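You operate a simulated robot arm through the tools that you are given. There is no shell and no other tool. Be economical: measure what you need, move in short steps, check, and stop when the job is done.

The job below is to be done with a simulated two-armed robot. You get a single attempt, and the scene is never put back.

JOB
Take the yellow sensor and put it on the top of the green work mat. Put two of the brass sleeves from the near end of the grid on the top of the green work mat. Fetch the red rag and set it on top of the small white carton. Take the green plug and put it on top of the orange can. Do these in any order. Set down upright: yellow sensor.
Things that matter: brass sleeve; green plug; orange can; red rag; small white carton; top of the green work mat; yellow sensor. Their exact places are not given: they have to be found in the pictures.

Only the result counts: the job must be done as asked and must still hold three seconds after the hand-in. Knocking over, shifting, dropping, spilling or breaking anything else fails it.

ROBOT AND FRAMES
Two 7-joint arms with fingered hands on one trunk, on a base that drives. Base frame: it is fixed to the floor where the robot stands at the start and does not move with it; the origin is under the middle of the robot, x ahead of it, y to its left, z up. Units: mm, degrees, N and s.
The left shoulder is at the start at [60, 166, 976], the right one opposite. With the tool pointing down near the work surface each hand reaches from about 100 to 760 mm from the robot's upright axis, wherever it stands, measured 20 degrees to its own side. Places, roughly: brass sleeve (4x4x3 cm) [1000, -100, 900]; brass sleeve (4x4x4 cm) [900, -400, 900]; green plug (5x5x5 cm) [1700, 1800, 900]; orange can [1500, 1750, 1000]; red rag (10x7x3 cm) [500, 1600, 500]; small white carton (17x12x8 cm) [800, 1600, 500]; top of the green work mat (29x23 cm) [560, 1640, 860]; yellow sensor (3x3x6 cm) [800, -100, 900]. Payload 5 kg a hand.
Tool frame (each hand has its own): the origin (TCP) lies between the finger pads and is the grasp point; the fingertips stand 32 mm ahead of it; z points along the fingers, y is the line along which they close. Largest opening 160 mm; the body of the gripper starts 89 mm behind the TCP. The gripper is a hand of 3 fingers: y runs from the thumb to the fingers, the wrist lies at [0, 0, -267] in the tool frame, and closing takes about 1.5 s.
Orientation is that of the tool frame in the base frame, as a unit quaternion [x, y, z, w]. With the fingers straight down and closing along the base's y, the tool's x points along the base's -x, its y along +y and its z along -z.

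CONTROLS
- The arms move only by the tool move_arm. It takes "left_plan", "right_plan" or both (then of equal length, played together; a hand with none holds still); each is a list of rows, each a list of 7 numbers: the shift along the base's x, y, z in units of 40 mm (1.0 is 40 mm), then the turn, a rotation vector about the base's x, y, z in units of 6 degrees (1.0 is 6 degrees), then the opening, from 0 (shut) to 1 (fully open). In form: [[x, y, z, wx, wy, wz, grip], ...]. A call has 1 to 8 rows; each row shifts and turns the commanded pose from where the row before left it. A call with a number of a shift or a turn outside -1 to 1 is refused whole. Rows are played at 5 a second. More than 50 mm and 8.6 degrees between two rows, or a gripper value outside its range, and nothing of the call is played. Where a pose cannot be reached the arm comes as near as it can. A force on the tool above 40 N (or 10 N above the force at the start of the call, whichever is more), or a blocked arm, ends the call early, and 0.2 s more pass. The fingers move at their own pace (about 45 mm/s each) and stop on an object; they squeeze with about 27 N. The grip force told is the motor's: it shows also when the fingers shut on nothing. Time passes only in rows, and 0.2 s behind the last, so rows that do not move let the fingers close. The reply holds the time, the measured pose of the TCP, the force on the tool along the base axes, the opening and the grip force, in the units named above and with some noise, with the torque about the TCP (base axes, N m) and any sound that the robot's microphone picked up.
- Cameras (640 x 400 px; columns grow to the right, rows downward): "scene" is now at [46.1, -21.3, 1614]; the picture's right is [-0.27, -0.96, 0.00], its down [-0.71, 0.20, -0.67] and it looks along [0.65, -0.18, -0.74] (base axes); focal length 292 px, centre (320, 200). "left" rides on the left gripper at [-65, -4, -116] in its tool frame; the picture's right is [0.06, -1.00, 0.00], its down [0.87, 0.05, -0.49] and it looks along [0.49, 0.03, 0.87] (tool axes); focal length 261 px, centre (320, 200). "right" rides on the right gripper at [65, -4, -116] in its tool frame; the picture's right is [0.06, 1.00, 0.00], its down [-0.87, 0.05, -0.49] and it looks along [-0.49, 0.03, 0.87] (tool axes); focal length 261 px, centre (320, 200).
- snapshot(camera): a new picture of that camera. It takes no simulated time.
- move_column(by): slides the trunk up (or, below 0, down) by that many mm; the arms and the scene camera ride with it, the base frame stays. It gives what a move gives, with no picture.
- base_move(legs): drives the robot by 1 to 6 legs, each [ahead, turn to the left] in mm and degrees, along the robot's own axes; the way and the turn of a leg run together, so that a leg with both is an arc; at most 1500 mm and 180 degrees a leg. The arms and the cameras ride along, it lands a little off, and it stops where it bumps. It gives what a move gives.
- hand_shape(shape, hand): the hand has 3 fingers and takes this shape, open, in about a second: jaw (thumb against the fingers, like two jaws); tri (thumb and two fingers); tip (a fingertip pinch); poke (one finger out to press); point (the index stretched); flat (the hand flat); cup (the hand cupped); fist (a fist). The gripper value then closes the fingers along that shape, each until it touches; the sizes above hold for jaw. It gives what a move gives, with no picture.
- aim_head(pan, tilt): turns the head with the scene camera to pan (to the left, within 86 degrees either way) and tilt (down, from -29 to 69), counted from straight ahead of the robot. It gives what a move gives.
- pixel_to_xyz(camera, pixels): for up to 12 pixels [column, row] of the newest picture of that camera ("zoom" is the newest enlarged one), the place [x, y, z] in the base frame of the surface seen there, good to about 2 mm. It takes no simulated time.
- enlarge(camera, box): a new picture of the part [left, top, right, bottom] of that camera's present view, enlarged. It takes no simulated time.
- finish_job(): hands the job in; it is judged then, once.

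Work in short steps. Measure before you move; look again where a grasp or a placing could have gone wrong, and mend it. You have 110 turns and 92 pictures in all, those below and enlarged ones among them. Open the grippers and draw the arms clear of the work before you hand the job in, unless the task says otherwise; then end with one line.

The tools are called after "Request:" as name(argument=value, ...) on one line, values as JSON. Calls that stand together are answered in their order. move_arm: Moves the arms, as the interface text tells. Its arguments: {"type":"object","properties":{"left_plan":{"type":"array"},"right_plan":{"type":"array"}},"required":[]} The other tools are called the same way: move_column (by) slides the trunk up or down; hand_shape (shape, hand) gives the hand a shape; base_move (legs) drives the base; aim_head (pan, tilt) turns the head that bears the scene camera; snapshot (camera) takes a picture; pixel_to_xyz (camera, pixels) gives the place of the surface under pixels of a picture; enlarge (camera, box) takes an enlarged picture of a part of a camera's view; finish_job () hands the job in.

At the start:

```text
clock: 0.0
left_position: [531.7, 30.8, 1099.3]
left_tcp_rot: [0.0, 1.0, 0.0, 0.0]
left_ft_force: [-0.3, -0.4, -0.3]
left_ft_torque: [0.01, 0.01, 0.0]
left_opening: 159.9
left_grasp_force: 0.1
left_shape: jaw
right_position: [436.0, -303.8, 1120.5]
right_tcp_rot: [-0.001, 1.0, 0.0, -0.001]
right_ft_force: [0.0, 0.7, 0.1]
right_ft_torque: [0.0, 0.0, 0.02]
right_opening: 159.9
right_grasp_force: 0.0
right_shape: jaw
trunk travel left (down, up): [-525.0, 65.0]
robot x, y, heading: [4.8, 0.3, 0.0]
head pan, tilt: [-15.8, 47.7]
```

scene: 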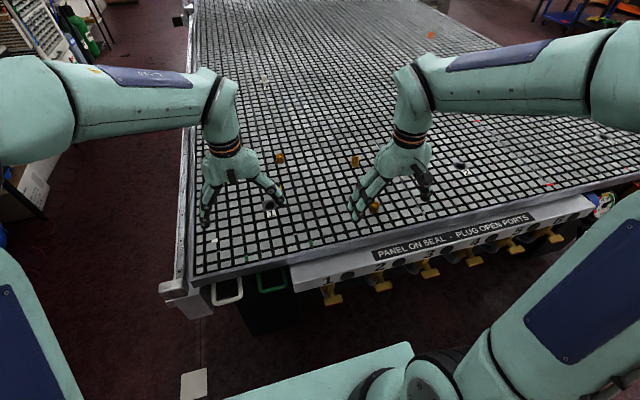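
right: 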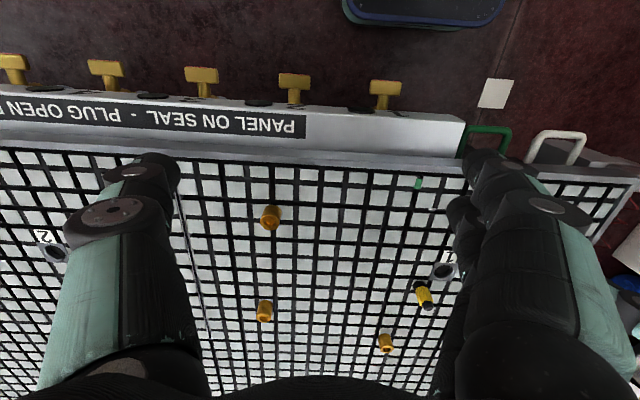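
left: 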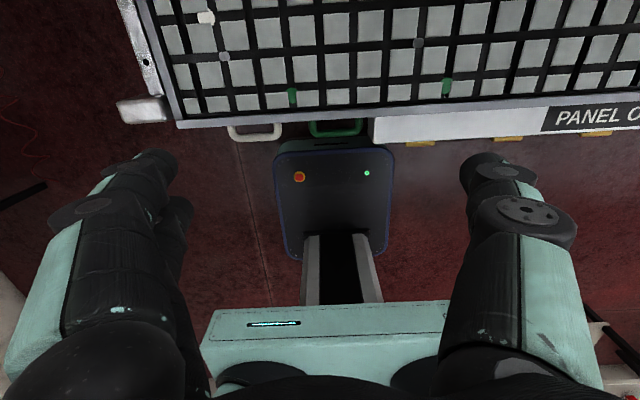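

The right picture shows three brass sleeves at (270,217), (264,310), (386,343) and the yellow sensor at (423,295). I measure those and the grid surface.

Request:
pixel_to_xyz(camera="right", pixels=[[270, 212], [270, 225], [264, 306], [264, 318], [386, 340], [386, 350], [420, 286], [424, 297], [428, 306], [330, 260], [445, 270], [300, 150]])

Request:
enlarge(camera="right", box=[220, 180, 460, 370])

Request:
aim_head(pan=60, tilt=30)

Request:
snapshot(camera="scene")

```text
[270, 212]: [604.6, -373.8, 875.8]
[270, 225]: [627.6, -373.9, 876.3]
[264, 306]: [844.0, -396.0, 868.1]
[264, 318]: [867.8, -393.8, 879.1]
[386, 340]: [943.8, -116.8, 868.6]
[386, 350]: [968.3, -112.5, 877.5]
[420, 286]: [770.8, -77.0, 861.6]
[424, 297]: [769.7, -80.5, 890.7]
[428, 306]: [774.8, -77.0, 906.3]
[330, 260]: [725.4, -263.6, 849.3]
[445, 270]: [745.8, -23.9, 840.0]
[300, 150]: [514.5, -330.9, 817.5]
```

```text
2.11 times, centred on (340, 275) of right
```

zoom: 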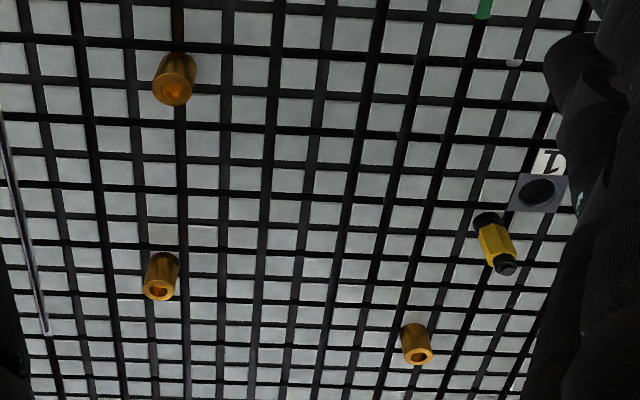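

```text
clock: 1.5
left_position: [532.3, 29.1, 1097.4]
left_tcp_rot: [-0.001, 1.0, 0.001, 0.0]
left_ft_force: [-0.4, 0.4, -0.2]
left_ft_torque: [0.01, 0.0, 0.01]
left_opening: 159.8
left_grasp_force: 0.0
left_shape: jaw
right_position: [437.2, -303.9, 1120.2]
right_tcp_rot: [-0.001, 1.0, -0.001, 0.0]
right_ft_force: [0.3, -0.8, -0.3]
right_ft_torque: [0.03, 0.02, -0.03]
right_opening: 160.1
right_grasp_force: 0.0
right_shape: jaw
trunk travel left (down, up): [-525.0, 65.0]
robot x, y, heading: [-2.3, 3.0, 0.1]
head pan, tilt: [60.0, 30.0]
```

```text
87 pictures are left
```

scene: 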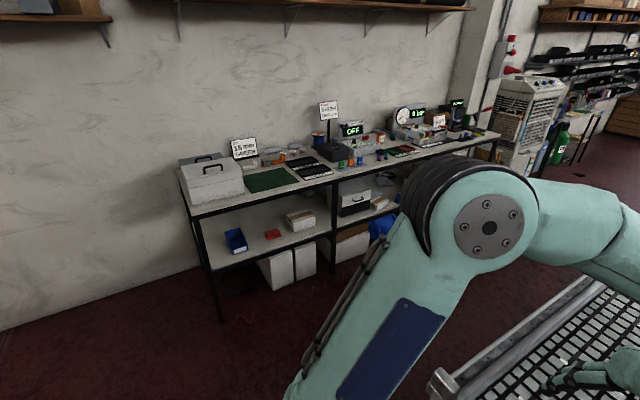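

The bench to the left holds the mat (268,180), rag (273,234) and carton (300,220). I zoom in there and then look at the grid in detail.

Request:
enlarge(camera="scene", box=[170, 80, 340, 290])

Request:
enlarge(camera="scene", box=[310, 80, 510, 200])

Request:
pixel_to_xyz(camera="scene", pixels=[[268, 180], [246, 172], [290, 170], [298, 182], [251, 192], [273, 234], [300, 216], [236, 240], [222, 272], [200, 213], [492, 136], [276, 270]])

Request:
aim_head(pan=-12, tilt=28)

Request:
snapshot(camera="scene")

```text
1.90 times, centred on (255, 185) of scene
```

zoom: 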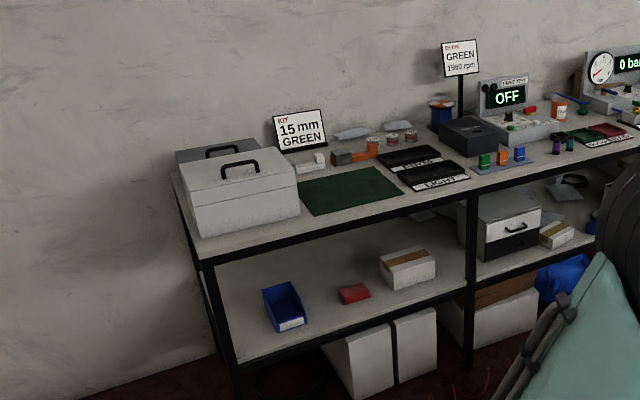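

```text
3.20 times, centred on (410, 140) of scene
```

zoom: 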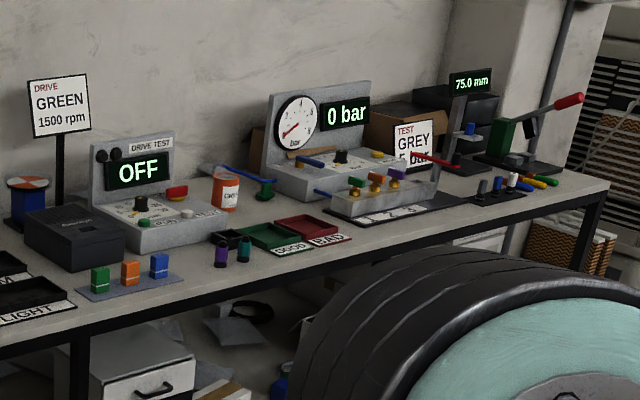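

```text
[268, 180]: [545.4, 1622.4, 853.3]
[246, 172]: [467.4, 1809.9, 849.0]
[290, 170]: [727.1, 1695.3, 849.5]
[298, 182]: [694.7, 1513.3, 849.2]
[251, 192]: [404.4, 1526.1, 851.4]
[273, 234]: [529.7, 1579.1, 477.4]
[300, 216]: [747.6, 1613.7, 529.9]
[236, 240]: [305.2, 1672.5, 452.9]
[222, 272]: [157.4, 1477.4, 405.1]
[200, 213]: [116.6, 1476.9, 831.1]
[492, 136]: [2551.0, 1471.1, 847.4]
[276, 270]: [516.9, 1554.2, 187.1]
```

```text
clock: 2.9
left_position: [532.5, 29.1, 1098.4]
left_tcp_rot: [0.0, 1.0, 0.0, -0.001]
left_ft_force: [0.1, 0.2, -0.7]
left_ft_torque: [0.02, 0.02, 0.04]
left_opening: 160.0
left_grasp_force: 0.1
left_shape: jaw
right_position: [437.0, -305.0, 1119.4]
right_tcp_rot: [0.0, 1.0, -0.001, -0.001]
right_ft_force: [0.8, -1.0, 0.1]
right_ft_torque: [0.0, -0.01, 0.01]
right_opening: 160.0
right_grasp_force: 0.1
right_shape: jaw
trunk travel left (down, up): [-525.0, 65.0]
robot x, y, heading: [2.1, 0.9, -0.1]
head pan, tilt: [-12.0, 28.0]
```

```text
84 pictures are left
```

scene: 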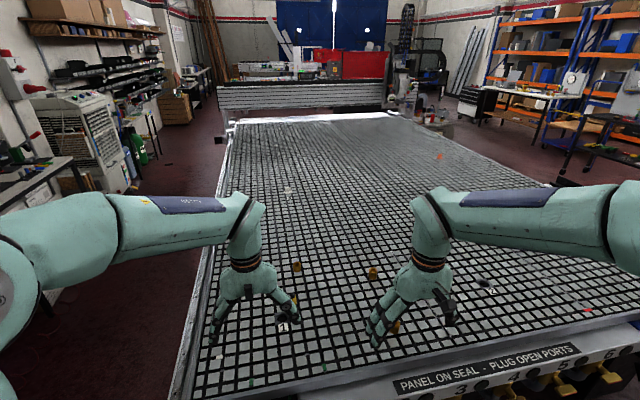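

Sleeves and sensor are on the near grid end. I need to know the clearance between the robot's base and the table front, so I measure in the left picture.

Request:
pixel_to_xyz(camera="left", pixels=[[335, 148], [335, 240], [300, 177], [340, 320], [340, 275], [280, 115], [255, 133], [335, 128], [440, 130], [150, 110], [230, 200], [290, 95]])

Request:
aim_head(pan=0, tilt=65)

Request:
snapshot(camera="scene")

```text
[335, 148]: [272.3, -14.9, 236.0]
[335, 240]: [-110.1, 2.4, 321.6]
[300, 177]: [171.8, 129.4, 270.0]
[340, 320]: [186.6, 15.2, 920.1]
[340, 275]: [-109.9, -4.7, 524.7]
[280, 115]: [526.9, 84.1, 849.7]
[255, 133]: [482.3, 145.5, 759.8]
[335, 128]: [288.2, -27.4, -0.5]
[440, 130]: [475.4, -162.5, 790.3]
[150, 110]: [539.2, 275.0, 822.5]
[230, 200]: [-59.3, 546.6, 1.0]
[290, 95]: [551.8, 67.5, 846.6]
```

```text
clock: 4.0
left_position: [530.1, 29.3, 1097.8]
left_tcp_rot: [0.0, 1.0, 0.0, 0.0]
left_ft_force: [-0.5, -0.2, 0.4]
left_ft_torque: [0.0, -0.01, -0.04]
left_opening: 159.9
left_grasp_force: 0.1
left_shape: jaw
right_position: [437.1, -304.3, 1119.0]
right_tcp_rot: [0.0, 1.0, 0.0, 0.0]
right_ft_force: [0.2, 0.0, 0.4]
right_ft_torque: [-0.03, 0.01, 0.02]
right_opening: 159.6
right_grasp_force: 0.0
right_shape: jaw
trunk travel left (down, up): [-525.0, 65.0]
robot x, y, heading: [-0.3, -0.5, 0.1]
head pan, tilt: [0.0, 65.0]
```

```text
83 pictures are left
```

scene: 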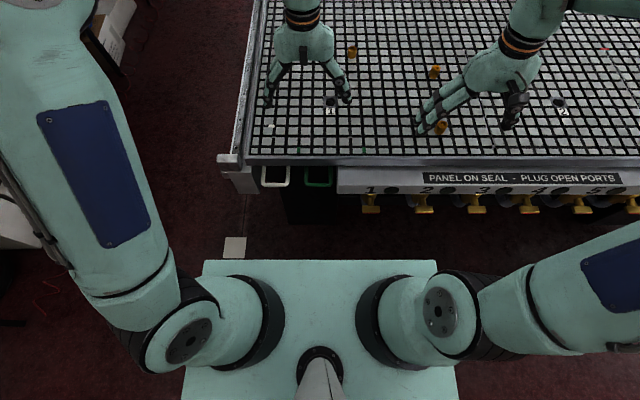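

I check what stands under the table edge and how far plugs protrude, and the extents of the robot's own front.

Request:
pixel_to_xyz(camera="scene", pixels=[[300, 207], [275, 184], [318, 184], [372, 208], [236, 250], [320, 262], [228, 158], [246, 185], [330, 215], [300, 225], [420, 230], [380, 225]])

Request:
enlarge(camera="scene", box=[210, 140, 460, 270])

```text
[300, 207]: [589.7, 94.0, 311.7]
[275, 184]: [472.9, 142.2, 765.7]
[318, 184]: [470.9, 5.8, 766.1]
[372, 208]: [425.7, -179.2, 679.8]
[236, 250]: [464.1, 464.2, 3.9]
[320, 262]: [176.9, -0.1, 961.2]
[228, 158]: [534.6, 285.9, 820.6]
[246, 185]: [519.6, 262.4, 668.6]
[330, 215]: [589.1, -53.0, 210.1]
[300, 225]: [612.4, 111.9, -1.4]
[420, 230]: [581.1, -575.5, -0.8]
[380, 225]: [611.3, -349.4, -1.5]
```

```text
2.56 times, centred on (335, 205) of scene
```

zoom: 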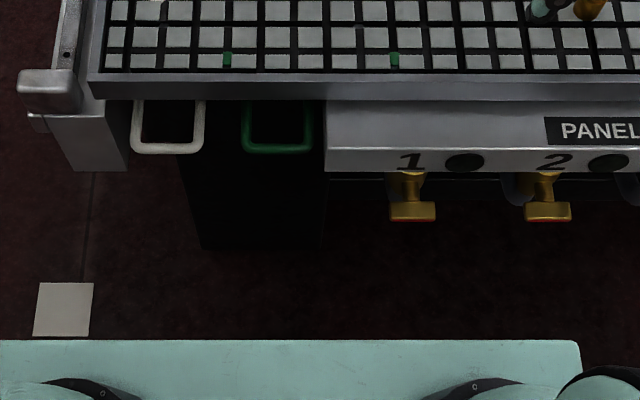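

Pedestal is at x≈590 only for y>-60, plug handles at x≈426, z≈680; the base top (~z 236) passes beneath. I raise the trunk and drive to about (220,-230), from where sleeves and sensor are reachable.

Request:
move_column(by=60)

Request:
base_move(legs=[[0, -46], [320, 0], [0, 46]])

Request:
aim_head(pan=5, tilt=55)

Request:
snapshot(camera="scene")

Request:
snapshot(camera="right")

Request:
snapshot(camera="left")

```text
clock: 5.0
left_position: [531.4, 30.2, 1158.2]
left_tcp_rot: [-0.001, 1.0, 0.0, -0.001]
left_ft_force: [0.0, 0.4, -0.1]
left_ft_torque: [0.03, -0.03, 0.0]
left_opening: 160.0
left_grasp_force: 0.0
left_shape: jaw
right_position: [436.8, -304.1, 1180.3]
right_tcp_rot: [0.0, 1.0, -0.001, 0.0]
right_ft_force: [-0.5, 0.2, 0.3]
right_ft_torque: [0.02, 0.0, 0.0]
right_opening: 159.9
right_grasp_force: 0.0
right_shape: jaw
trunk travel left (down, up): [-585.0, 5.0]
robot x, y, heading: [2.5, -1.6, 0.1]
head pan, tilt: [0.0, 65.0]
```

```text
clock: 11.3
left_position: [747.1, -183.5, 1157.7]
left_tcp_rot: [-0.01, 1.0, 0.001, 0.0]
left_ft_force: [-0.8, 0.2, 0.5]
left_ft_torque: [0.01, -0.01, -0.02]
left_opening: 159.8
left_grasp_force: 0.0
left_shape: jaw
right_position: [659.3, -520.1, 1180.3]
right_tcp_rot: [-0.01, 1.0, 0.0, 0.0]
right_ft_force: [-0.9, 0.2, 0.4]
right_ft_torque: [-0.01, -0.01, 0.0]
right_opening: 159.9
right_grasp_force: 0.1
right_shape: jaw
trunk travel left (down, up): [-585.0, 5.0]
robot x, y, heading: [218.0, -223.5, 1.0]
head pan, tilt: [0.0, 65.0]
```

```text
clock: 12.0
left_position: [745.2, -184.1, 1156.5]
left_tcp_rot: [-0.011, 1.0, 0.0, 0.0]
left_ft_force: [0.3, -0.7, 0.6]
left_ft_torque: [-0.02, 0.0, -0.02]
left_opening: 159.9
left_grasp_force: 0.0
left_shape: jaw
right_position: [658.8, -519.8, 1179.6]
right_tcp_rot: [-0.011, 1.0, 0.0, 0.0]
right_ft_force: [0.2, 0.0, 0.5]
right_ft_torque: [0.02, 0.02, 0.01]
right_opening: 160.1
right_grasp_force: 0.0
right_shape: jaw
trunk travel left (down, up): [-585.0, 5.0]
robot x, y, heading: [218.8, -224.1, 1.2]
head pan, tilt: [5.0, 55.0]
```

```text
81 pictures are left
```

scene: 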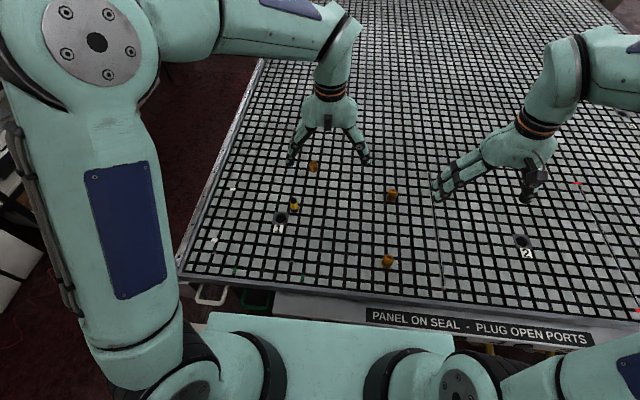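

```text
80 pictures are left
```

right: 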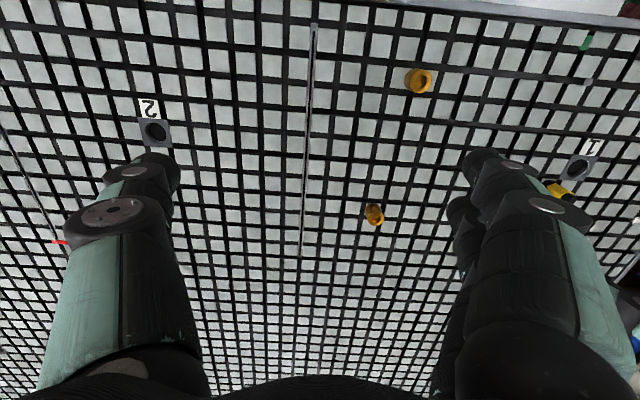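

```text
79 pictures are left
```

left: 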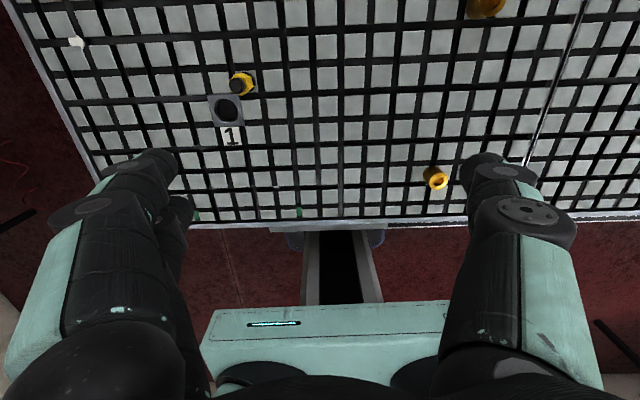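

Objects are all visible in the scene view: sensor (294,204), sleeves (313,166), (392,195), (388,261). I enlarge and measure them.

Request:
enlarge(camera="scene", box=[265, 145, 425, 275])

Request:
pixel_to_xyz(camera="right", pixels=[[374, 209], [374, 222], [375, 215], [418, 80], [420, 90]])

```text
3.08 times, centred on (345, 210) of scene
```

zoom: 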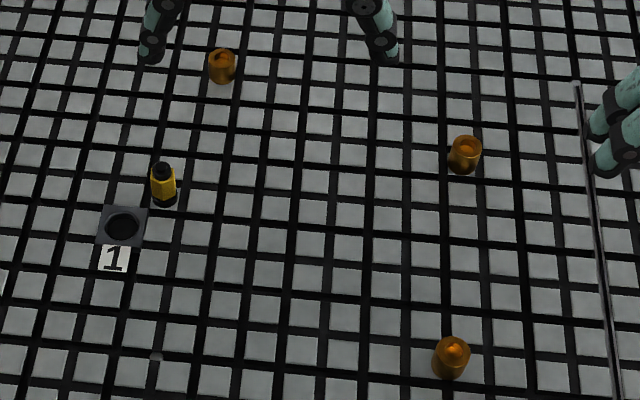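

```text
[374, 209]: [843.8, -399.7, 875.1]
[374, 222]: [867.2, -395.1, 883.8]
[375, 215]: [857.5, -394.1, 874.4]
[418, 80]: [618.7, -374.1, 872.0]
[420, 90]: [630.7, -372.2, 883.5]
```

Request:
pixel_to_xyz(camera="zoom", pixels=[[222, 78], [212, 58], [222, 50], [465, 168], [465, 138], [478, 148], [452, 370], [452, 342], [160, 166], [164, 188], [165, 198], [190, 170]])

```text
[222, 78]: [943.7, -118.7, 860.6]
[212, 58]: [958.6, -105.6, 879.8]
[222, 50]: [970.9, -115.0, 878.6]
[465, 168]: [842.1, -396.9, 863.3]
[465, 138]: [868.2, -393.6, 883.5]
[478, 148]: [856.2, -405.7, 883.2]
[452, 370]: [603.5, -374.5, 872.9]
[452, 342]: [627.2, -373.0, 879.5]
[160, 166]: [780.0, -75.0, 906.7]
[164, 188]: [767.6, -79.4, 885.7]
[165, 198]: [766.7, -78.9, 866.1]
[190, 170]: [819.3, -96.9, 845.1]
```

All three sleeves look alike; I'll take A (855,-395, top 884) with the right hand and B (957,-116, top 880) with the left. Both hands go to above them first.

Request:
move_arm(right_plan=[[0.6125, 0.39, -0.69, 0, 0, 0, 0.6], [0.6125, 0.39, -0.69, 0, 0, 0, 0.6], [0.6125, 0.39, -0.69, 0, 0, 0, 0.6], [0.6125, 0.39, -0.69, 0, 0, 0, 0.6], [0.6125, 0.39, -0.69, 0, 0, 0, 0.6], [0.6125, 0.39, -0.69, 0, 0, 0, 0.6], [0.6125, 0.39, -0.69, 0, 0, 0, 0.6], [0.6125, 0.39, -0.69, 0, 0, 0, 0.6]], left_plan=[[0.6625, 0.2125, -0.615, 0, 0, 0, 0.6], [0.6625, 0.2125, -0.615, 0, 0, 0, 0.6], [0.6625, 0.2125, -0.615, 0, 0, 0, 0.6], [0.6625, 0.2125, -0.615, 0, 0, 0, 0.6], [0.6625, 0.2125, -0.615, 0, 0, 0, 0.6], [0.6625, 0.2125, -0.615, 0, 0, 0, 0.6], [0.6625, 0.2125, -0.615, 0, 0, 0, 0.6], [0.6625, 0.2125, -0.615, 0, 0, 0, 0.6]])

Request:
snapshot(camera="right")

Request:
snapshot(camera="left")

```text
clock: 13.8
left_position: [960.0, -114.7, 958.7]
left_tcp_rot: [-0.011, 1.0, 0.0, -0.001]
left_ft_force: [0.6, -0.1, 0.4]
left_ft_torque: [-0.02, 0.05, 0.0]
left_opening: 96.5
left_grasp_force: 0.0
left_shape: jaw
right_position: [858.4, -392.7, 957.5]
right_tcp_rot: [-0.01, 1.0, 0.001, -0.001]
right_ft_force: [1.3, -0.7, 0.1]
right_ft_torque: [0.01, 0.02, 0.01]
right_opening: 96.4
right_grasp_force: 0.0
right_shape: jaw
trunk travel left (down, up): [-585.0, 5.0]
robot x, y, heading: [216.8, -222.5, 1.0]
head pan, tilt: [5.0, 55.0]
```

```text
77 pictures are left
```

right: 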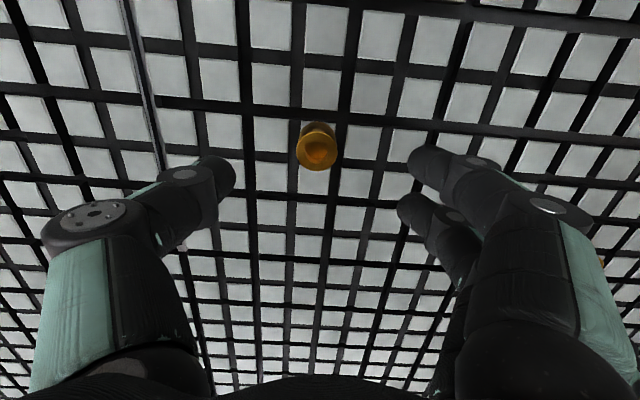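

```text
76 pictures are left
```

left: 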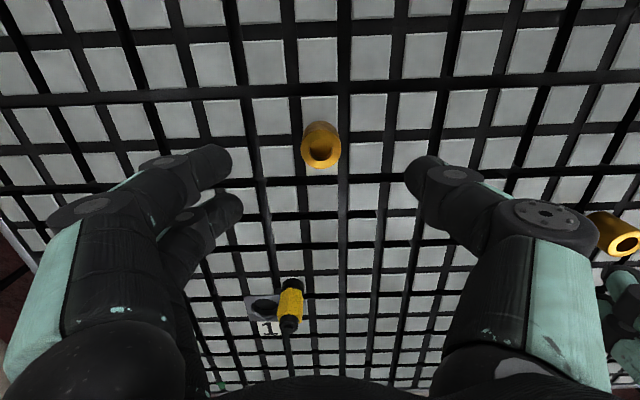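

Both sleeves sit between the open fingers: A at (318,148), B at (321,146). I measure their tops before descending.

Request:
pixel_to_xyz(camera="right", pixels=[[300, 148], [318, 168], [338, 148], [318, 125], [318, 150]])

Request:
pixel_to_xyz(camera="left", pixels=[[303, 150], [321, 165], [339, 150], [320, 128], [321, 124]])

Request:
enlarge(camera="right", box=[270, 110, 370, 180])

```text
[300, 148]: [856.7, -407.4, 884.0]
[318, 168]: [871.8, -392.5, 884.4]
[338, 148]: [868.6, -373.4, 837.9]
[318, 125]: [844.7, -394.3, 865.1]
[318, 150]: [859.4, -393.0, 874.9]
```

```text
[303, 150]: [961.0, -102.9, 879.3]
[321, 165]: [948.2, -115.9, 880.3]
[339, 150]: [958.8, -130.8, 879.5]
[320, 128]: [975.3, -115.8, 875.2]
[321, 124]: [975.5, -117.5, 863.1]
```

```text
5.71 times, centred on (320, 145) of right
```

zoom: 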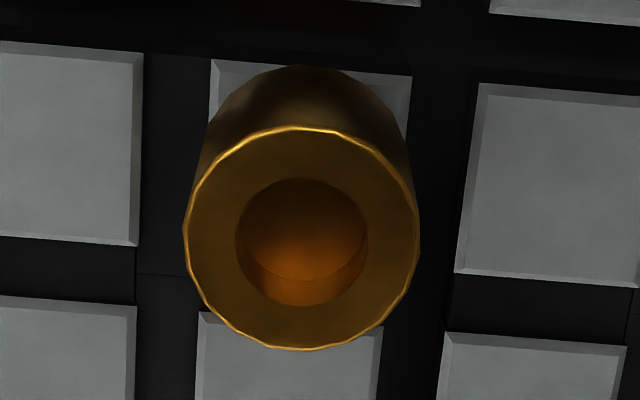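

Hands are aligned within 2 mm. Descend straight down 70 mm and then close.

Request:
move_arm(right_plan=[[-0.05, -0.04, -0.875, 0, 0, 0, 0.6], [0, 0, -0.875, 0, 0, 0, 0.6], [0, 0, 0, 0, 0, 0, 0.6]], left_plan=[[0, -0.04, -0.9125, 0, 0, 0, 0.6], [0, 0, -0.9125, 0, 0, 0, 0.6], [0, 0, 0, 0, 0, 0, 0.6]])

Request:
move_arm(right_plan=[[0, 0, 0, 0, 0, 0, 0], [0, 0, 0, 0, 0, 0, 0], [0, 0, 0, 0, 0, 0, 0], [0, 0, 0, 0, 0, 0, 0], [0, 0, 0, 0, 0, 0, 0], [0, 0, 0, 0, 0, 0, 0], [0, 0, 0, 0, 0, 0, 0]], left_plan=[[0, 0, 0, 0, 0, 0, 0], [0, 0, 0, 0, 0, 0, 0], [0, 0, 0, 0, 0, 0, 0], [0, 0, 0, 0, 0, 0, 0], [0, 0, 0, 0, 0, 0, 0], [0, 0, 0, 0, 0, 0, 0], [0, 0, 0, 0, 0, 0, 0]])

Request:
snapshot(camera="right")

Request:
snapshot(camera="left")

```text
clock: 14.6
left_position: [958.1, -116.6, 887.0]
left_tcp_rot: [-0.01, 1.0, 0.001, 0.0]
left_ft_force: [1.0, 0.7, -0.1]
left_ft_torque: [0.03, -0.01, 0.0]
left_opening: 96.3
left_grasp_force: 0.0
left_shape: jaw
right_position: [853.2, -397.7, 889.3]
right_tcp_rot: [-0.01, 1.0, 0.0, 0.0]
right_ft_force: [1.0, -0.5, 0.3]
right_ft_torque: [0.01, 0.01, -0.01]
right_opening: 96.6
right_grasp_force: 0.0
right_shape: jaw
trunk travel left (down, up): [-585.0, 5.0]
robot x, y, heading: [215.2, -220.7, 1.1]
head pan, tilt: [5.0, 55.0]
```

```text
clock: 16.2
left_position: [957.9, -117.9, 886.4]
left_tcp_rot: [-0.011, 1.0, 0.0, 0.0]
left_ft_force: [0.2, 0.4, 0.2]
left_ft_torque: [-0.02, -0.01, 0.04]
left_opening: 21.1
left_grasp_force: 27.0
left_shape: jaw
right_position: [854.2, -396.6, 890.1]
right_tcp_rot: [-0.011, 1.0, 0.0, 0.001]
right_ft_force: [-0.4, -0.1, -0.3]
right_ft_torque: [0.0, -0.01, 0.03]
right_opening: 19.4
right_grasp_force: 27.4
right_shape: jaw
trunk travel left (down, up): [-585.0, 5.0]
robot x, y, heading: [217.2, -231.3, 1.3]
head pan, tilt: [5.0, 55.0]
```

```text
74 pictures are left
```

right: 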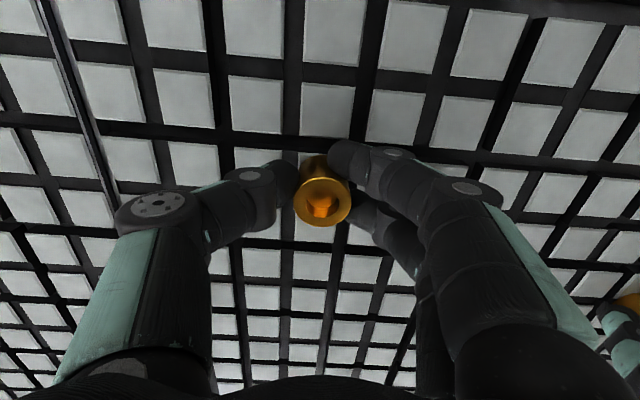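

```text
73 pictures are left
```

left: 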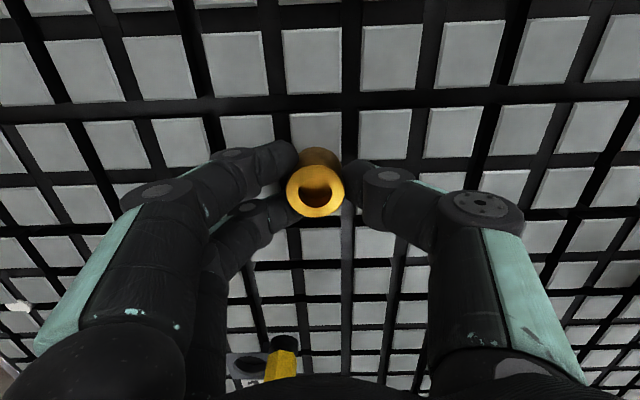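

Both grips hold at 27 N. Lift straight up and verify.

Request:
move_arm(right_plan=[[0, 0, 0.4, 0, 0, 0, 0], [0, 0, 1, 0, 0, 0, 0], [0, 0, 1, 0, 0, 0, 0], [0, 0, 1, 0, 0, 0, 0], [0, 0, 1, 0, 0, 0, 0]], left_plan=[[0, 0, 0.4, 0, 0, 0, 0], [0, 0, 1, 0, 0, 0, 0], [0, 0, 1, 0, 0, 0, 0], [0, 0, 1, 0, 0, 0, 0], [0, 0, 1, 0, 0, 0, 0]])

Request:
snapshot(camera="scene")

```text
clock: 17.4
left_position: [957.8, -115.0, 1064.6]
left_tcp_rot: [-0.01, 1.0, 0.0, 0.0]
left_ft_force: [-0.6, -0.3, -0.6]
left_ft_torque: [-0.01, -0.02, 0.04]
left_opening: 21.1
left_grasp_force: 27.2
left_shape: jaw
right_position: [853.5, -394.4, 1066.2]
right_tcp_rot: [-0.011, 1.0, 0.0, 0.0]
right_ft_force: [-0.1, 1.3, -0.8]
right_ft_torque: [0.01, -0.03, 0.02]
right_opening: 19.4
right_grasp_force: 27.3
right_shape: jaw
trunk travel left (down, up): [-585.0, 5.0]
robot x, y, heading: [218.0, -223.0, 1.3]
head pan, tilt: [5.0, 55.0]
```

```text
72 pictures are left
```

scene: 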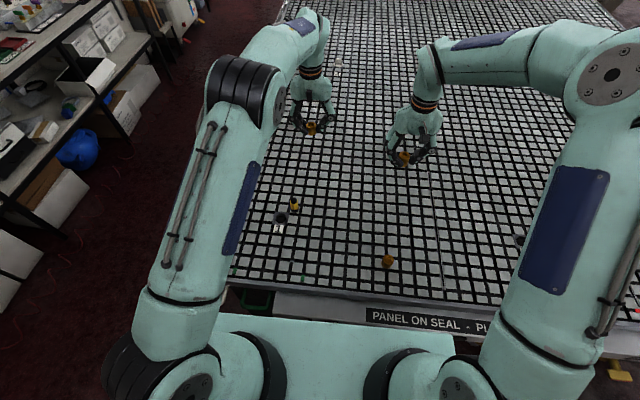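

Both sleeves are held. I retract the hands and raise them slightly before driving to the bench.

Request:
move_arm(right_plan=[[-0.85, 0, 0.19, 0, 0, 0, 0], [-0.85, 0, 0.19, 0, 0, 0, 0], [-0.85, 0, 0.19, 0, 0, 0, 0], [-0.85, 0, 0.19, 0, 0, 0, 0], [-0.85, 0, 0.19, 0, 0, 0, 0], [-0.85, 0, 0.19, 0, 0, 0, 0], [-0.85, 0, 0.19, 0, 0, 0, 0], [-0.85, 0, 0.19, 0, 0, 0, 0]], left_plan=[[-0.97, 0, 0.19, 0, 0, 0, 0], [-0.97, 0, 0.19, 0, 0, 0, 0], [-0.97, 0, 0.19, 0, 0, 0, 0], [-0.97, 0, 0.19, 0, 0, 0, 0], [-0.97, 0, 0.19, 0, 0, 0, 0], [-0.97, 0, 0.19, 0, 0, 0, 0], [-0.97, 0, 0.19, 0, 0, 0, 0], [-0.97, 0, 0.19, 0, 0, 0, 0]])

Request:
aim_head(pan=80, tilt=40)

Request:
snapshot(camera="scene")

```text
clock: 19.2
left_position: [646.7, -114.1, 1125.2]
left_tcp_rot: [-0.01, 1.0, 0.001, 0.001]
left_ft_force: [-0.9, 0.6, -1.4]
left_ft_torque: [0.0, -0.07, 0.03]
left_opening: 20.6
left_grasp_force: 27.2
left_shape: jaw
right_position: [580.5, -395.7, 1127.1]
right_tcp_rot: [-0.01, 1.0, 0.0, 0.0]
right_ft_force: [0.1, 0.1, -1.4]
right_ft_torque: [-0.01, -0.04, -0.02]
right_opening: 19.3
right_grasp_force: 26.9
right_shape: jaw
trunk travel left (down, up): [-585.0, 5.0]
robot x, y, heading: [218.6, -220.8, 1.1]
head pan, tilt: [5.0, 55.0]
```

```text
clock: 20.7
left_position: [648.6, -114.5, 1123.6]
left_tcp_rot: [-0.01, 1.0, 0.0, 0.0]
left_ft_force: [-0.7, -0.4, -1.3]
left_ft_torque: [0.0, 0.02, 0.01]
left_opening: 20.6
left_grasp_force: 27.4
left_shape: jaw
right_position: [582.6, -396.9, 1126.2]
right_tcp_rot: [-0.01, 1.0, 0.001, 0.0]
right_ft_force: [1.2, -0.3, -0.7]
right_ft_torque: [-0.02, 0.02, -0.03]
right_opening: 19.3
right_grasp_force: 26.6
right_shape: jaw
trunk travel left (down, up): [-585.0, 5.0]
robot x, y, heading: [219.0, -223.9, 1.2]
head pan, tilt: [80.0, 40.0]
```

```text
71 pictures are left
```

scene: 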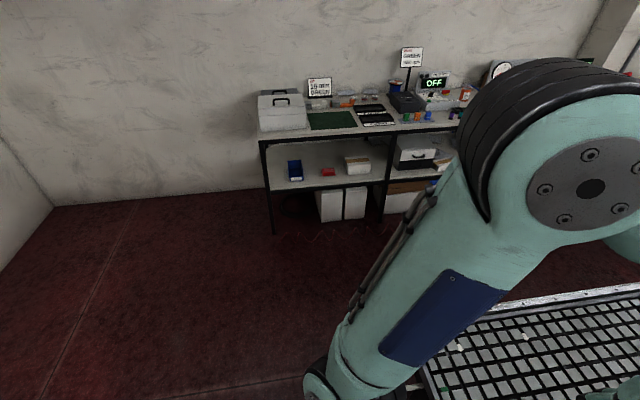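

Floor between is clear. I back off and drive round the table's corner to stand before the mat, heading to the bench.

Request:
base_move(legs=[[-370, 0], [0, 89], [950, 0], [0, -60], [800, 0], [0, 60]])

Request:
aim_head(pan=0, tilt=50)

Request:
snapshot(camera="scene")

```text
clock: 40.6
left_position: [489.6, 1544.9, 1124.3]
left_tcp_rot: [-0.692, 0.721, 0.0, -0.001]
left_ft_force: [-0.6, -0.5, -0.6]
left_ft_torque: [0.03, -0.01, 0.0]
left_opening: 20.4
left_grasp_force: 27.6
left_shape: jaw
right_position: [764.3, 1461.8, 1124.8]
right_tcp_rot: [-0.692, 0.722, 0.001, 0.0]
right_ft_force: [-0.5, 0.1, -0.8]
right_ft_torque: [-0.04, 0.0, 0.0]
right_opening: 18.9
right_grasp_force: 26.6
right_shape: jaw
trunk travel left (down, up): [-585.0, 5.0]
robot x, y, heading: [566.5, 1107.0, 87.4]
head pan, tilt: [80.0, 40.0]
```

```text
clock: 42.1
left_position: [489.6, 1545.6, 1124.0]
left_tcp_rot: [-0.692, 0.722, 0.0, 0.001]
left_ft_force: [-0.1, 0.1, -0.9]
left_ft_torque: [0.0, -0.02, 0.02]
left_opening: 20.4
left_grasp_force: 27.2
left_shape: jaw
right_position: [764.5, 1461.8, 1126.7]
right_tcp_rot: [-0.692, 0.722, 0.001, 0.0]
right_ft_force: [-0.1, -0.2, -0.6]
right_ft_torque: [-0.04, 0.01, 0.03]
right_opening: 19.1
right_grasp_force: 27.1
right_shape: jaw
trunk travel left (down, up): [-585.0, 5.0]
robot x, y, heading: [569.6, 1105.0, 87.5]
head pan, tilt: [0.0, 50.0]
```

```text
70 pictures are left
```

scene: 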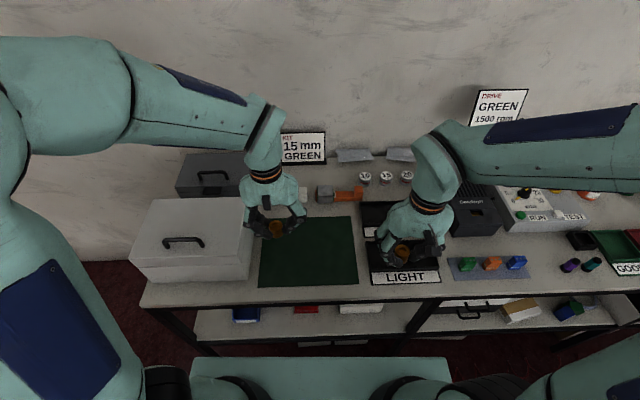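

At the bench. The mat spans roughly (260,218)-(357,287). I measure its corners and neighbours.

Request:
pixel_to_xyz(camera="scene", pixels=[[349, 219], [355, 283], [261, 285], [263, 245], [310, 260], [230, 270], [240, 200], [330, 195], [372, 230], [310, 222], [250, 240], [245, 283]])

Request:
snapshot(camera="left")

```text
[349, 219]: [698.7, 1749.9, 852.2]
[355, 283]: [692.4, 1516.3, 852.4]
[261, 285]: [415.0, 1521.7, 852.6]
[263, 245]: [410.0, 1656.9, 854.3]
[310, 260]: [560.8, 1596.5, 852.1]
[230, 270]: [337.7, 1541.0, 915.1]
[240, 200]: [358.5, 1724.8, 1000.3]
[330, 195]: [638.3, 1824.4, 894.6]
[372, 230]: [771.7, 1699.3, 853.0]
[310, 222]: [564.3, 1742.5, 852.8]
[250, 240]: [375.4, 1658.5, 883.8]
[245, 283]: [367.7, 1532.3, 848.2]
```

```text
69 pictures are left
```

left: 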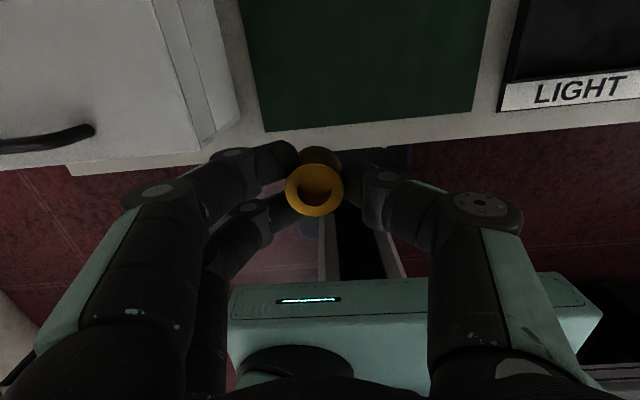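

Mat top is z≈852.5, x 410–700, y 1516–1750. I place sleeve B (left hand) first at about (510,1690), lowering to TCP z≈893.

Request:
move_arm(left_plan=[[0.1, 0.725, -0.87, 0, 0, 0, 0], [0.1, 0.725, -0.87, 0, 0, 0, 0], [0.1, 0.725, -0.87, 0, 0, 0, 0], [0.1, 0.725, -0.87, 0, 0, 0, 0], [0.1, 0.725, -0.87, 0, 0, 0, 0], [0, 0, -0.6, 0, 0, 0, 0], [0, 0, -0.4, 0, 0, 0, 0], [0, 0, 0, 0, 0, 0, 0]])

Request:
snapshot(camera="left")

```text
clock: 43.9
left_position: [508.3, 1689.3, 911.2]
left_tcp_rot: [-0.692, 0.721, 0.001, 0.0]
left_ft_force: [0.2, 0.9, -0.6]
left_ft_torque: [-0.04, 0.0, 0.0]
left_opening: 20.2
left_grasp_force: 27.2
left_shape: jaw
right_position: [764.8, 1461.2, 1125.8]
right_tcp_rot: [-0.692, 0.722, 0.0, 0.0]
right_ft_force: [1.3, -0.4, -0.5]
right_ft_torque: [0.04, 0.02, 0.03]
right_opening: 18.6
right_grasp_force: 26.5
right_shape: jaw
trunk travel left (down, up): [-585.0, 5.0]
robot x, y, heading: [572.5, 1106.9, 87.9]
head pan, tilt: [0.0, 50.0]
```

```text
68 pictures are left
```

left: 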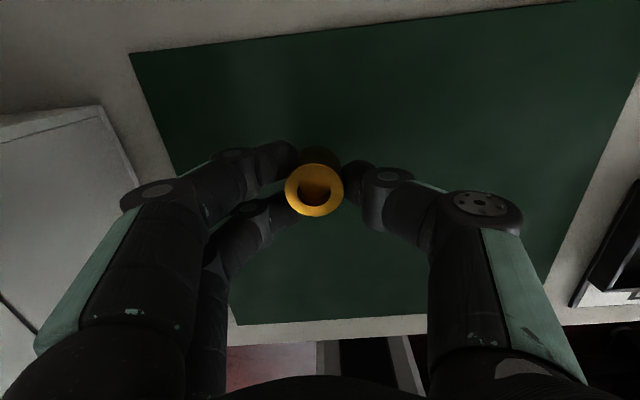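

Aligned over the mat, about 19 mm above. I lower in small steps until contact, then open partly.

Request:
move_arm(left_plan=[[0, 0, -0.3, 0, 0, 0, 0], [0, 0, -0.12, 0, 0, 0, 0], [0, 0, 0, 0, 0, 0, 0]])

Request:
move_arm(left_plan=[[0, 0, -0.04, 0, 0, 0, 0], [0, 0, 0, 0, 0, 0, 0.4], [0, 0, 0, 0, 0, 0, 0.4], [0, 0, 0, 0, 0, 0, 0.4], [0, 0, 0, 0, 0, 0, 0.4], [0, 0, 0, 0, 0, 0, 0.4]])

Request:
snapshot(camera="left")

```text
clock: 44.7
left_position: [508.9, 1688.7, 893.4]
left_tcp_rot: [-0.693, 0.721, -0.001, 0.0]
left_ft_force: [-0.1, 0.8, -1.0]
left_ft_torque: [0.05, -0.01, 0.03]
left_opening: 20.2
left_grasp_force: 27.1
left_shape: jaw
right_position: [765.3, 1462.9, 1126.1]
right_tcp_rot: [-0.693, 0.721, 0.0, 0.0]
right_ft_force: [-0.6, -0.1, -0.1]
right_ft_torque: [-0.02, 0.0, 0.01]
right_opening: 18.9
right_grasp_force: 27.4
right_shape: jaw
trunk travel left (down, up): [-585.0, 5.0]
robot x, y, heading: [573.3, 1109.0, 87.2]
head pan, tilt: [0.0, 50.0]
```

```text
clock: 46.1
left_position: [508.8, 1689.6, 892.2]
left_tcp_rot: [-0.693, 0.721, 0.0, 0.0]
left_ft_force: [-0.4, 0.9, -0.9]
left_ft_torque: [0.0, 0.02, 0.0]
left_opening: 63.6
left_grasp_force: 0.0
left_shape: jaw
right_position: [765.9, 1463.0, 1126.6]
right_tcp_rot: [-0.692, 0.722, 0.0, 0.0]
right_ft_force: [0.4, -0.2, -1.2]
right_ft_torque: [-0.02, -0.02, 0.0]
right_opening: 18.7
right_grasp_force: 26.5
right_shape: jaw
trunk travel left (down, up): [-585.0, 5.0]
robot x, y, heading: [570.0, 1109.5, 87.8]
head pan, tilt: [0.0, 50.0]
```

```text
67 pictures are left
```

left: 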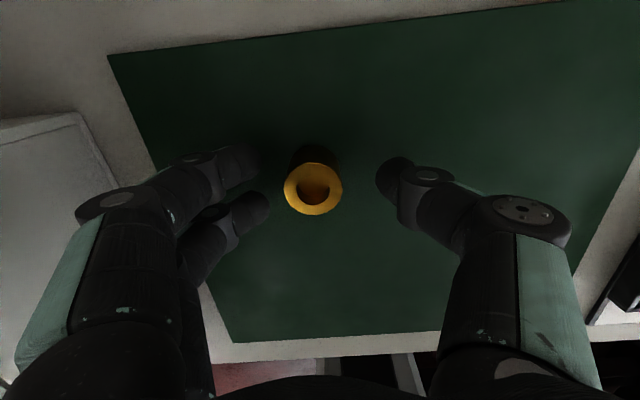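

Sleeve B stands on the mat. I lift the left hand and draw it back, then bring sleeve A in with the right hand to (640,1690).

Request:
move_arm(left_plan=[[0, 0, 1, 0, 0, 0, 0.4], [0, 0, 1, 0, 0, 0, 0.4], [0, 0, 1, 0, 0, 0, 0.4], [0, 0, 1, 0, 0, 0, 0.4], [0, 0, 1, 0, 0, 0, 0.4], [-0.3, -1, 0.3, 0, 0, 0, 0.4], [-0.3, -1, 0.3, 0, 0, 0, 0.4], [-0.3, -1, 0.3, 0, 0, 0, 0.4]])

Request:
move_arm(left_plan=[[-0.3, -1, 0, 0, 0, 0, 0.4], [-0.3, -1, 0, 0, 0, 0, 0.4], [-0.3, -1, 0, 0, 0, 0, 0.4], [0, 0, 0, 0, 0, 0, 0.4], [0, 0, 0, 0, 0, 0, 0.4], [0, 0, 0, 0, 0, 0, 0.4], [0, 0, 0, 0, 0, 0, 0.4], [0, 0, 0, 0, 0, 0, 0.4]], right_plan=[[0, 0, 0, 0, 0, 0, 0], [-0.52, 0.95, -0.3, 0, 0, 0, 0], [-0.52, 0.95, -0.3, 0, 0, 0, 0], [-0.52, 0.95, -0.5, 0, 0, 0, 0], [-0.52, 0.95, -0.5, 0, 0, 0, 0], [-0.52, 0.95, -0.5, 0, 0, 0, 0], [-0.52, 0.95, -0.5, 0, 0, 0, 0], [0, 0, -1, 0, 0, 0, 0]])

Request:
snapshot(camera="right")

```text
clock: 47.9
left_position: [470.9, 1569.5, 1130.8]
left_tcp_rot: [-0.692, 0.721, 0.0, 0.001]
left_ft_force: [-0.6, -0.7, -0.5]
left_ft_torque: [0.04, -0.01, -0.01]
left_opening: 63.5
left_grasp_force: 0.0
left_shape: jaw
right_position: [765.3, 1460.6, 1126.9]
right_tcp_rot: [-0.692, 0.722, 0.0, 0.001]
right_ft_force: [-0.2, 0.2, -0.9]
right_ft_torque: [0.01, -0.03, 0.01]
right_opening: 19.3
right_grasp_force: 26.7
right_shape: jaw
trunk travel left (down, up): [-585.0, 5.0]
robot x, y, heading: [573.6, 1102.7, 87.4]
head pan, tilt: [0.0, 50.0]
```

```text
clock: 49.7
left_position: [439.1, 1452.1, 1126.6]
left_tcp_rot: [-0.692, 0.721, 0.0, 0.0]
left_ft_force: [0.3, 0.5, -0.1]
left_ft_torque: [-0.02, 0.03, 0.01]
left_opening: 63.6
left_grasp_force: 0.0
left_shape: jaw
right_position: [639.8, 1689.7, 980.7]
right_tcp_rot: [-0.692, 0.721, 0.0, 0.0]
right_ft_force: [-0.7, -0.5, -0.1]
right_ft_torque: [-0.05, 0.01, 0.0]
right_opening: 18.8
right_grasp_force: 27.5
right_shape: jaw
trunk travel left (down, up): [-585.0, 5.0]
robot x, y, heading: [576.1, 1110.2, 87.7]
head pan, tilt: [0.0, 50.0]
```

```text
66 pictures are left
```

right: 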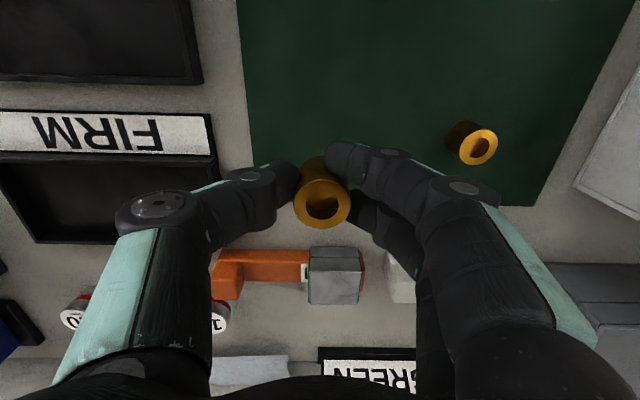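

Sleeve A is above the mat with nothing in the way. Lower 84 mm and release.

Request:
move_arm(right_plan=[[0, 0, -0.8, 0, 0, 0, 0], [0, 0, -0.8, 0, 0, 0, 0], [0, 0, -0.35, 0, 0, 0, 0], [0, 0, -0.15, 0, 0, 0, 0], [0, 0, 0, 0, 0, 0, 0]])

Request:
move_arm(right_plan=[[0, 0, -0.04, 0, 0, 0, 0], [0, 0, 0, 0, 0, 0, 0.35], [0, 0, 0, 0, 0, 0, 0.35], [0, 0, 0, 0, 0, 0, 0.35], [0, 0, 0, 0, 0, 0, 0.35], [0, 0, 0.3, 0, 0, 0, 0.35]])

Request:
snapshot(camera="right")

```text
clock: 50.9
left_position: [436.9, 1450.4, 1126.8]
left_tcp_rot: [-0.693, 0.721, 0.0, 0.0]
left_ft_force: [-1.4, 0.0, -0.5]
left_ft_torque: [0.03, 0.04, 0.03]
left_opening: 63.6
left_grasp_force: 0.0
left_shape: jaw
right_position: [640.0, 1689.3, 897.3]
right_tcp_rot: [-0.692, 0.722, 0.0, 0.0]
right_ft_force: [0.1, 0.6, -0.9]
right_ft_torque: [-0.02, -0.02, 0.03]
right_opening: 18.9
right_grasp_force: 27.2
right_shape: jaw
trunk travel left (down, up): [-585.0, 5.0]
robot x, y, heading: [573.4, 1107.2, 87.6]
head pan, tilt: [0.0, 50.0]
```

```text
clock: 52.3
left_position: [438.0, 1450.2, 1127.3]
left_tcp_rot: [-0.692, 0.722, 0.0, 0.0]
left_ft_force: [0.8, 0.0, -0.4]
left_ft_torque: [0.02, 0.03, -0.02]
left_opening: 63.3
left_grasp_force: 0.1
left_shape: jaw
right_position: [640.8, 1689.1, 908.7]
right_tcp_rot: [-0.693, 0.721, 0.0, 0.0]
right_ft_force: [0.8, 0.6, 0.8]
right_ft_torque: [0.06, 0.04, 0.01]
right_opening: 55.5
right_grasp_force: 0.0
right_shape: jaw
trunk travel left (down, up): [-585.0, 5.0]
robot x, y, heading: [570.7, 1109.0, 87.4]
head pan, tilt: [0.0, 50.0]
```

```text
65 pictures are left
```

right: 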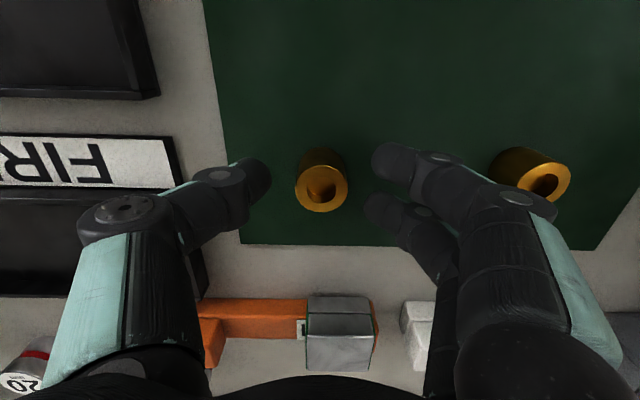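

Both sleeves are on the mat. I lift and retract the right hand, then back the robot off and to the right for the lower-shelf work.

Request:
move_arm(right_plan=[[0, 0, 1, 0, 0, 0, 0.35], [0, 0, 1, 0, 0, 0, 0.35], [0, 0, 1, 0, 0, 0, 0.35], [0, 0, 1, 0, 0, 0, 0.35], [0, 0, 1, 0, 0, 0, 0.35], [0.5, -1, 0.4, 0, 0, 0, 0.35], [0.5, -1, 0, 0, 0, 0, 0.35], [0.5, -1, 0, 0, 0, 0, 0.35]])

Request:
move_arm(right_plan=[[0.5, -1, 0, 0, 0, 0, 0.35], [0.3, -1, 0, 0, 0, 0, 0.35], [0.3, -1, 0, 0, 0, 0, 0.35], [0, 0, 0, 0, 0, 0, 0.35]])

Request:
base_move(legs=[[0, 32], [-290, 0], [0, -30]])

Request:
move_column(by=-430)

Request:
aim_head(pan=0, tilt=35)

Request:
snapshot(camera="scene")

```text
clock: 54.1
left_position: [438.0, 1450.3, 1127.6]
left_tcp_rot: [-0.692, 0.722, 0.001, 0.0]
left_ft_force: [0.8, -1.0, 0.4]
left_ft_torque: [0.06, 0.02, -0.01]
left_opening: 63.6
left_grasp_force: 0.0
left_shape: jaw
right_position: [704.0, 1567.9, 1123.0]
right_tcp_rot: [-0.691, 0.723, 0.001, 0.0]
right_ft_force: [0.2, -0.4, 0.2]
right_ft_torque: [0.04, 0.0, 0.01]
right_opening: 55.7
right_grasp_force: 0.1
right_shape: jaw
trunk travel left (down, up): [-585.0, 5.0]
robot x, y, heading: [569.3, 1110.2, 87.4]
head pan, tilt: [0.0, 50.0]
```

```text
clock: 55.1
left_position: [436.2, 1451.4, 1126.2]
left_tcp_rot: [-0.693, 0.721, 0.0, 0.0]
left_ft_force: [-0.6, 0.1, -0.8]
left_ft_torque: [-0.02, -0.03, 0.03]
left_opening: 63.5
left_grasp_force: 0.1
left_shape: jaw
right_position: [743.0, 1451.2, 1124.5]
right_tcp_rot: [-0.692, 0.722, -0.001, 0.0]
right_ft_force: [0.8, -0.1, -0.4]
right_ft_torque: [-0.03, -0.02, -0.04]
right_opening: 55.6
right_grasp_force: 0.0
right_shape: jaw
trunk travel left (down, up): [-585.0, 5.0]
robot x, y, heading: [571.9, 1108.1, 87.5]
head pan, tilt: [0.0, 50.0]
```

```text
clock: 60.2
left_position: [567.0, 1192.6, 1125.7]
left_tcp_rot: [0.71, -0.704, 0.0, 0.0]
left_ft_force: [-0.2, 0.5, -1.4]
left_ft_torque: [0.05, 0.0, -0.02]
left_opening: 63.6
left_grasp_force: 0.0
left_shape: jaw
right_position: [873.9, 1207.7, 1125.9]
right_tcp_rot: [0.709, -0.705, -0.001, 0.0]
right_ft_force: [-0.6, 0.0, 1.2]
right_ft_torque: [0.04, 0.01, 0.03]
right_opening: 55.7
right_grasp_force: 0.1
right_shape: jaw
trunk travel left (down, up): [-585.0, 5.0]
robot x, y, heading: [719.3, 858.0, 90.5]
head pan, tilt: [0.0, 50.0]
```

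```text
refused: -430 is not a number from -400 to 400
```

```text
clock: 61.0
left_position: [566.3, 1192.1, 1126.8]
left_tcp_rot: [0.709, -0.705, 0.0, 0.0]
left_ft_force: [0.2, 0.0, 0.0]
left_ft_torque: [-0.03, 0.0, 0.02]
left_opening: 63.7
left_grasp_force: 0.0
left_shape: jaw
right_position: [873.6, 1207.5, 1125.4]
right_tcp_rot: [0.709, -0.705, 0.0, 0.001]
right_ft_force: [0.0, 0.8, 0.1]
right_ft_torque: [-0.03, -0.01, 0.01]
right_opening: 55.7
right_grasp_force: 0.1
right_shape: jaw
trunk travel left (down, up): [-585.0, 5.0]
robot x, y, heading: [713.9, 857.5, 90.4]
head pan, tilt: [0.0, 35.0]
```

```text
64 pictures are left
```

scene: 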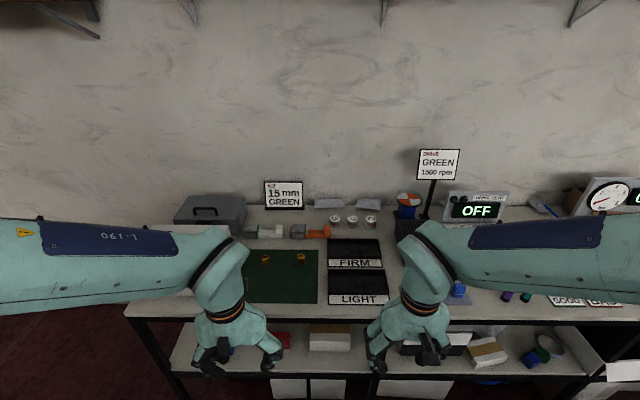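

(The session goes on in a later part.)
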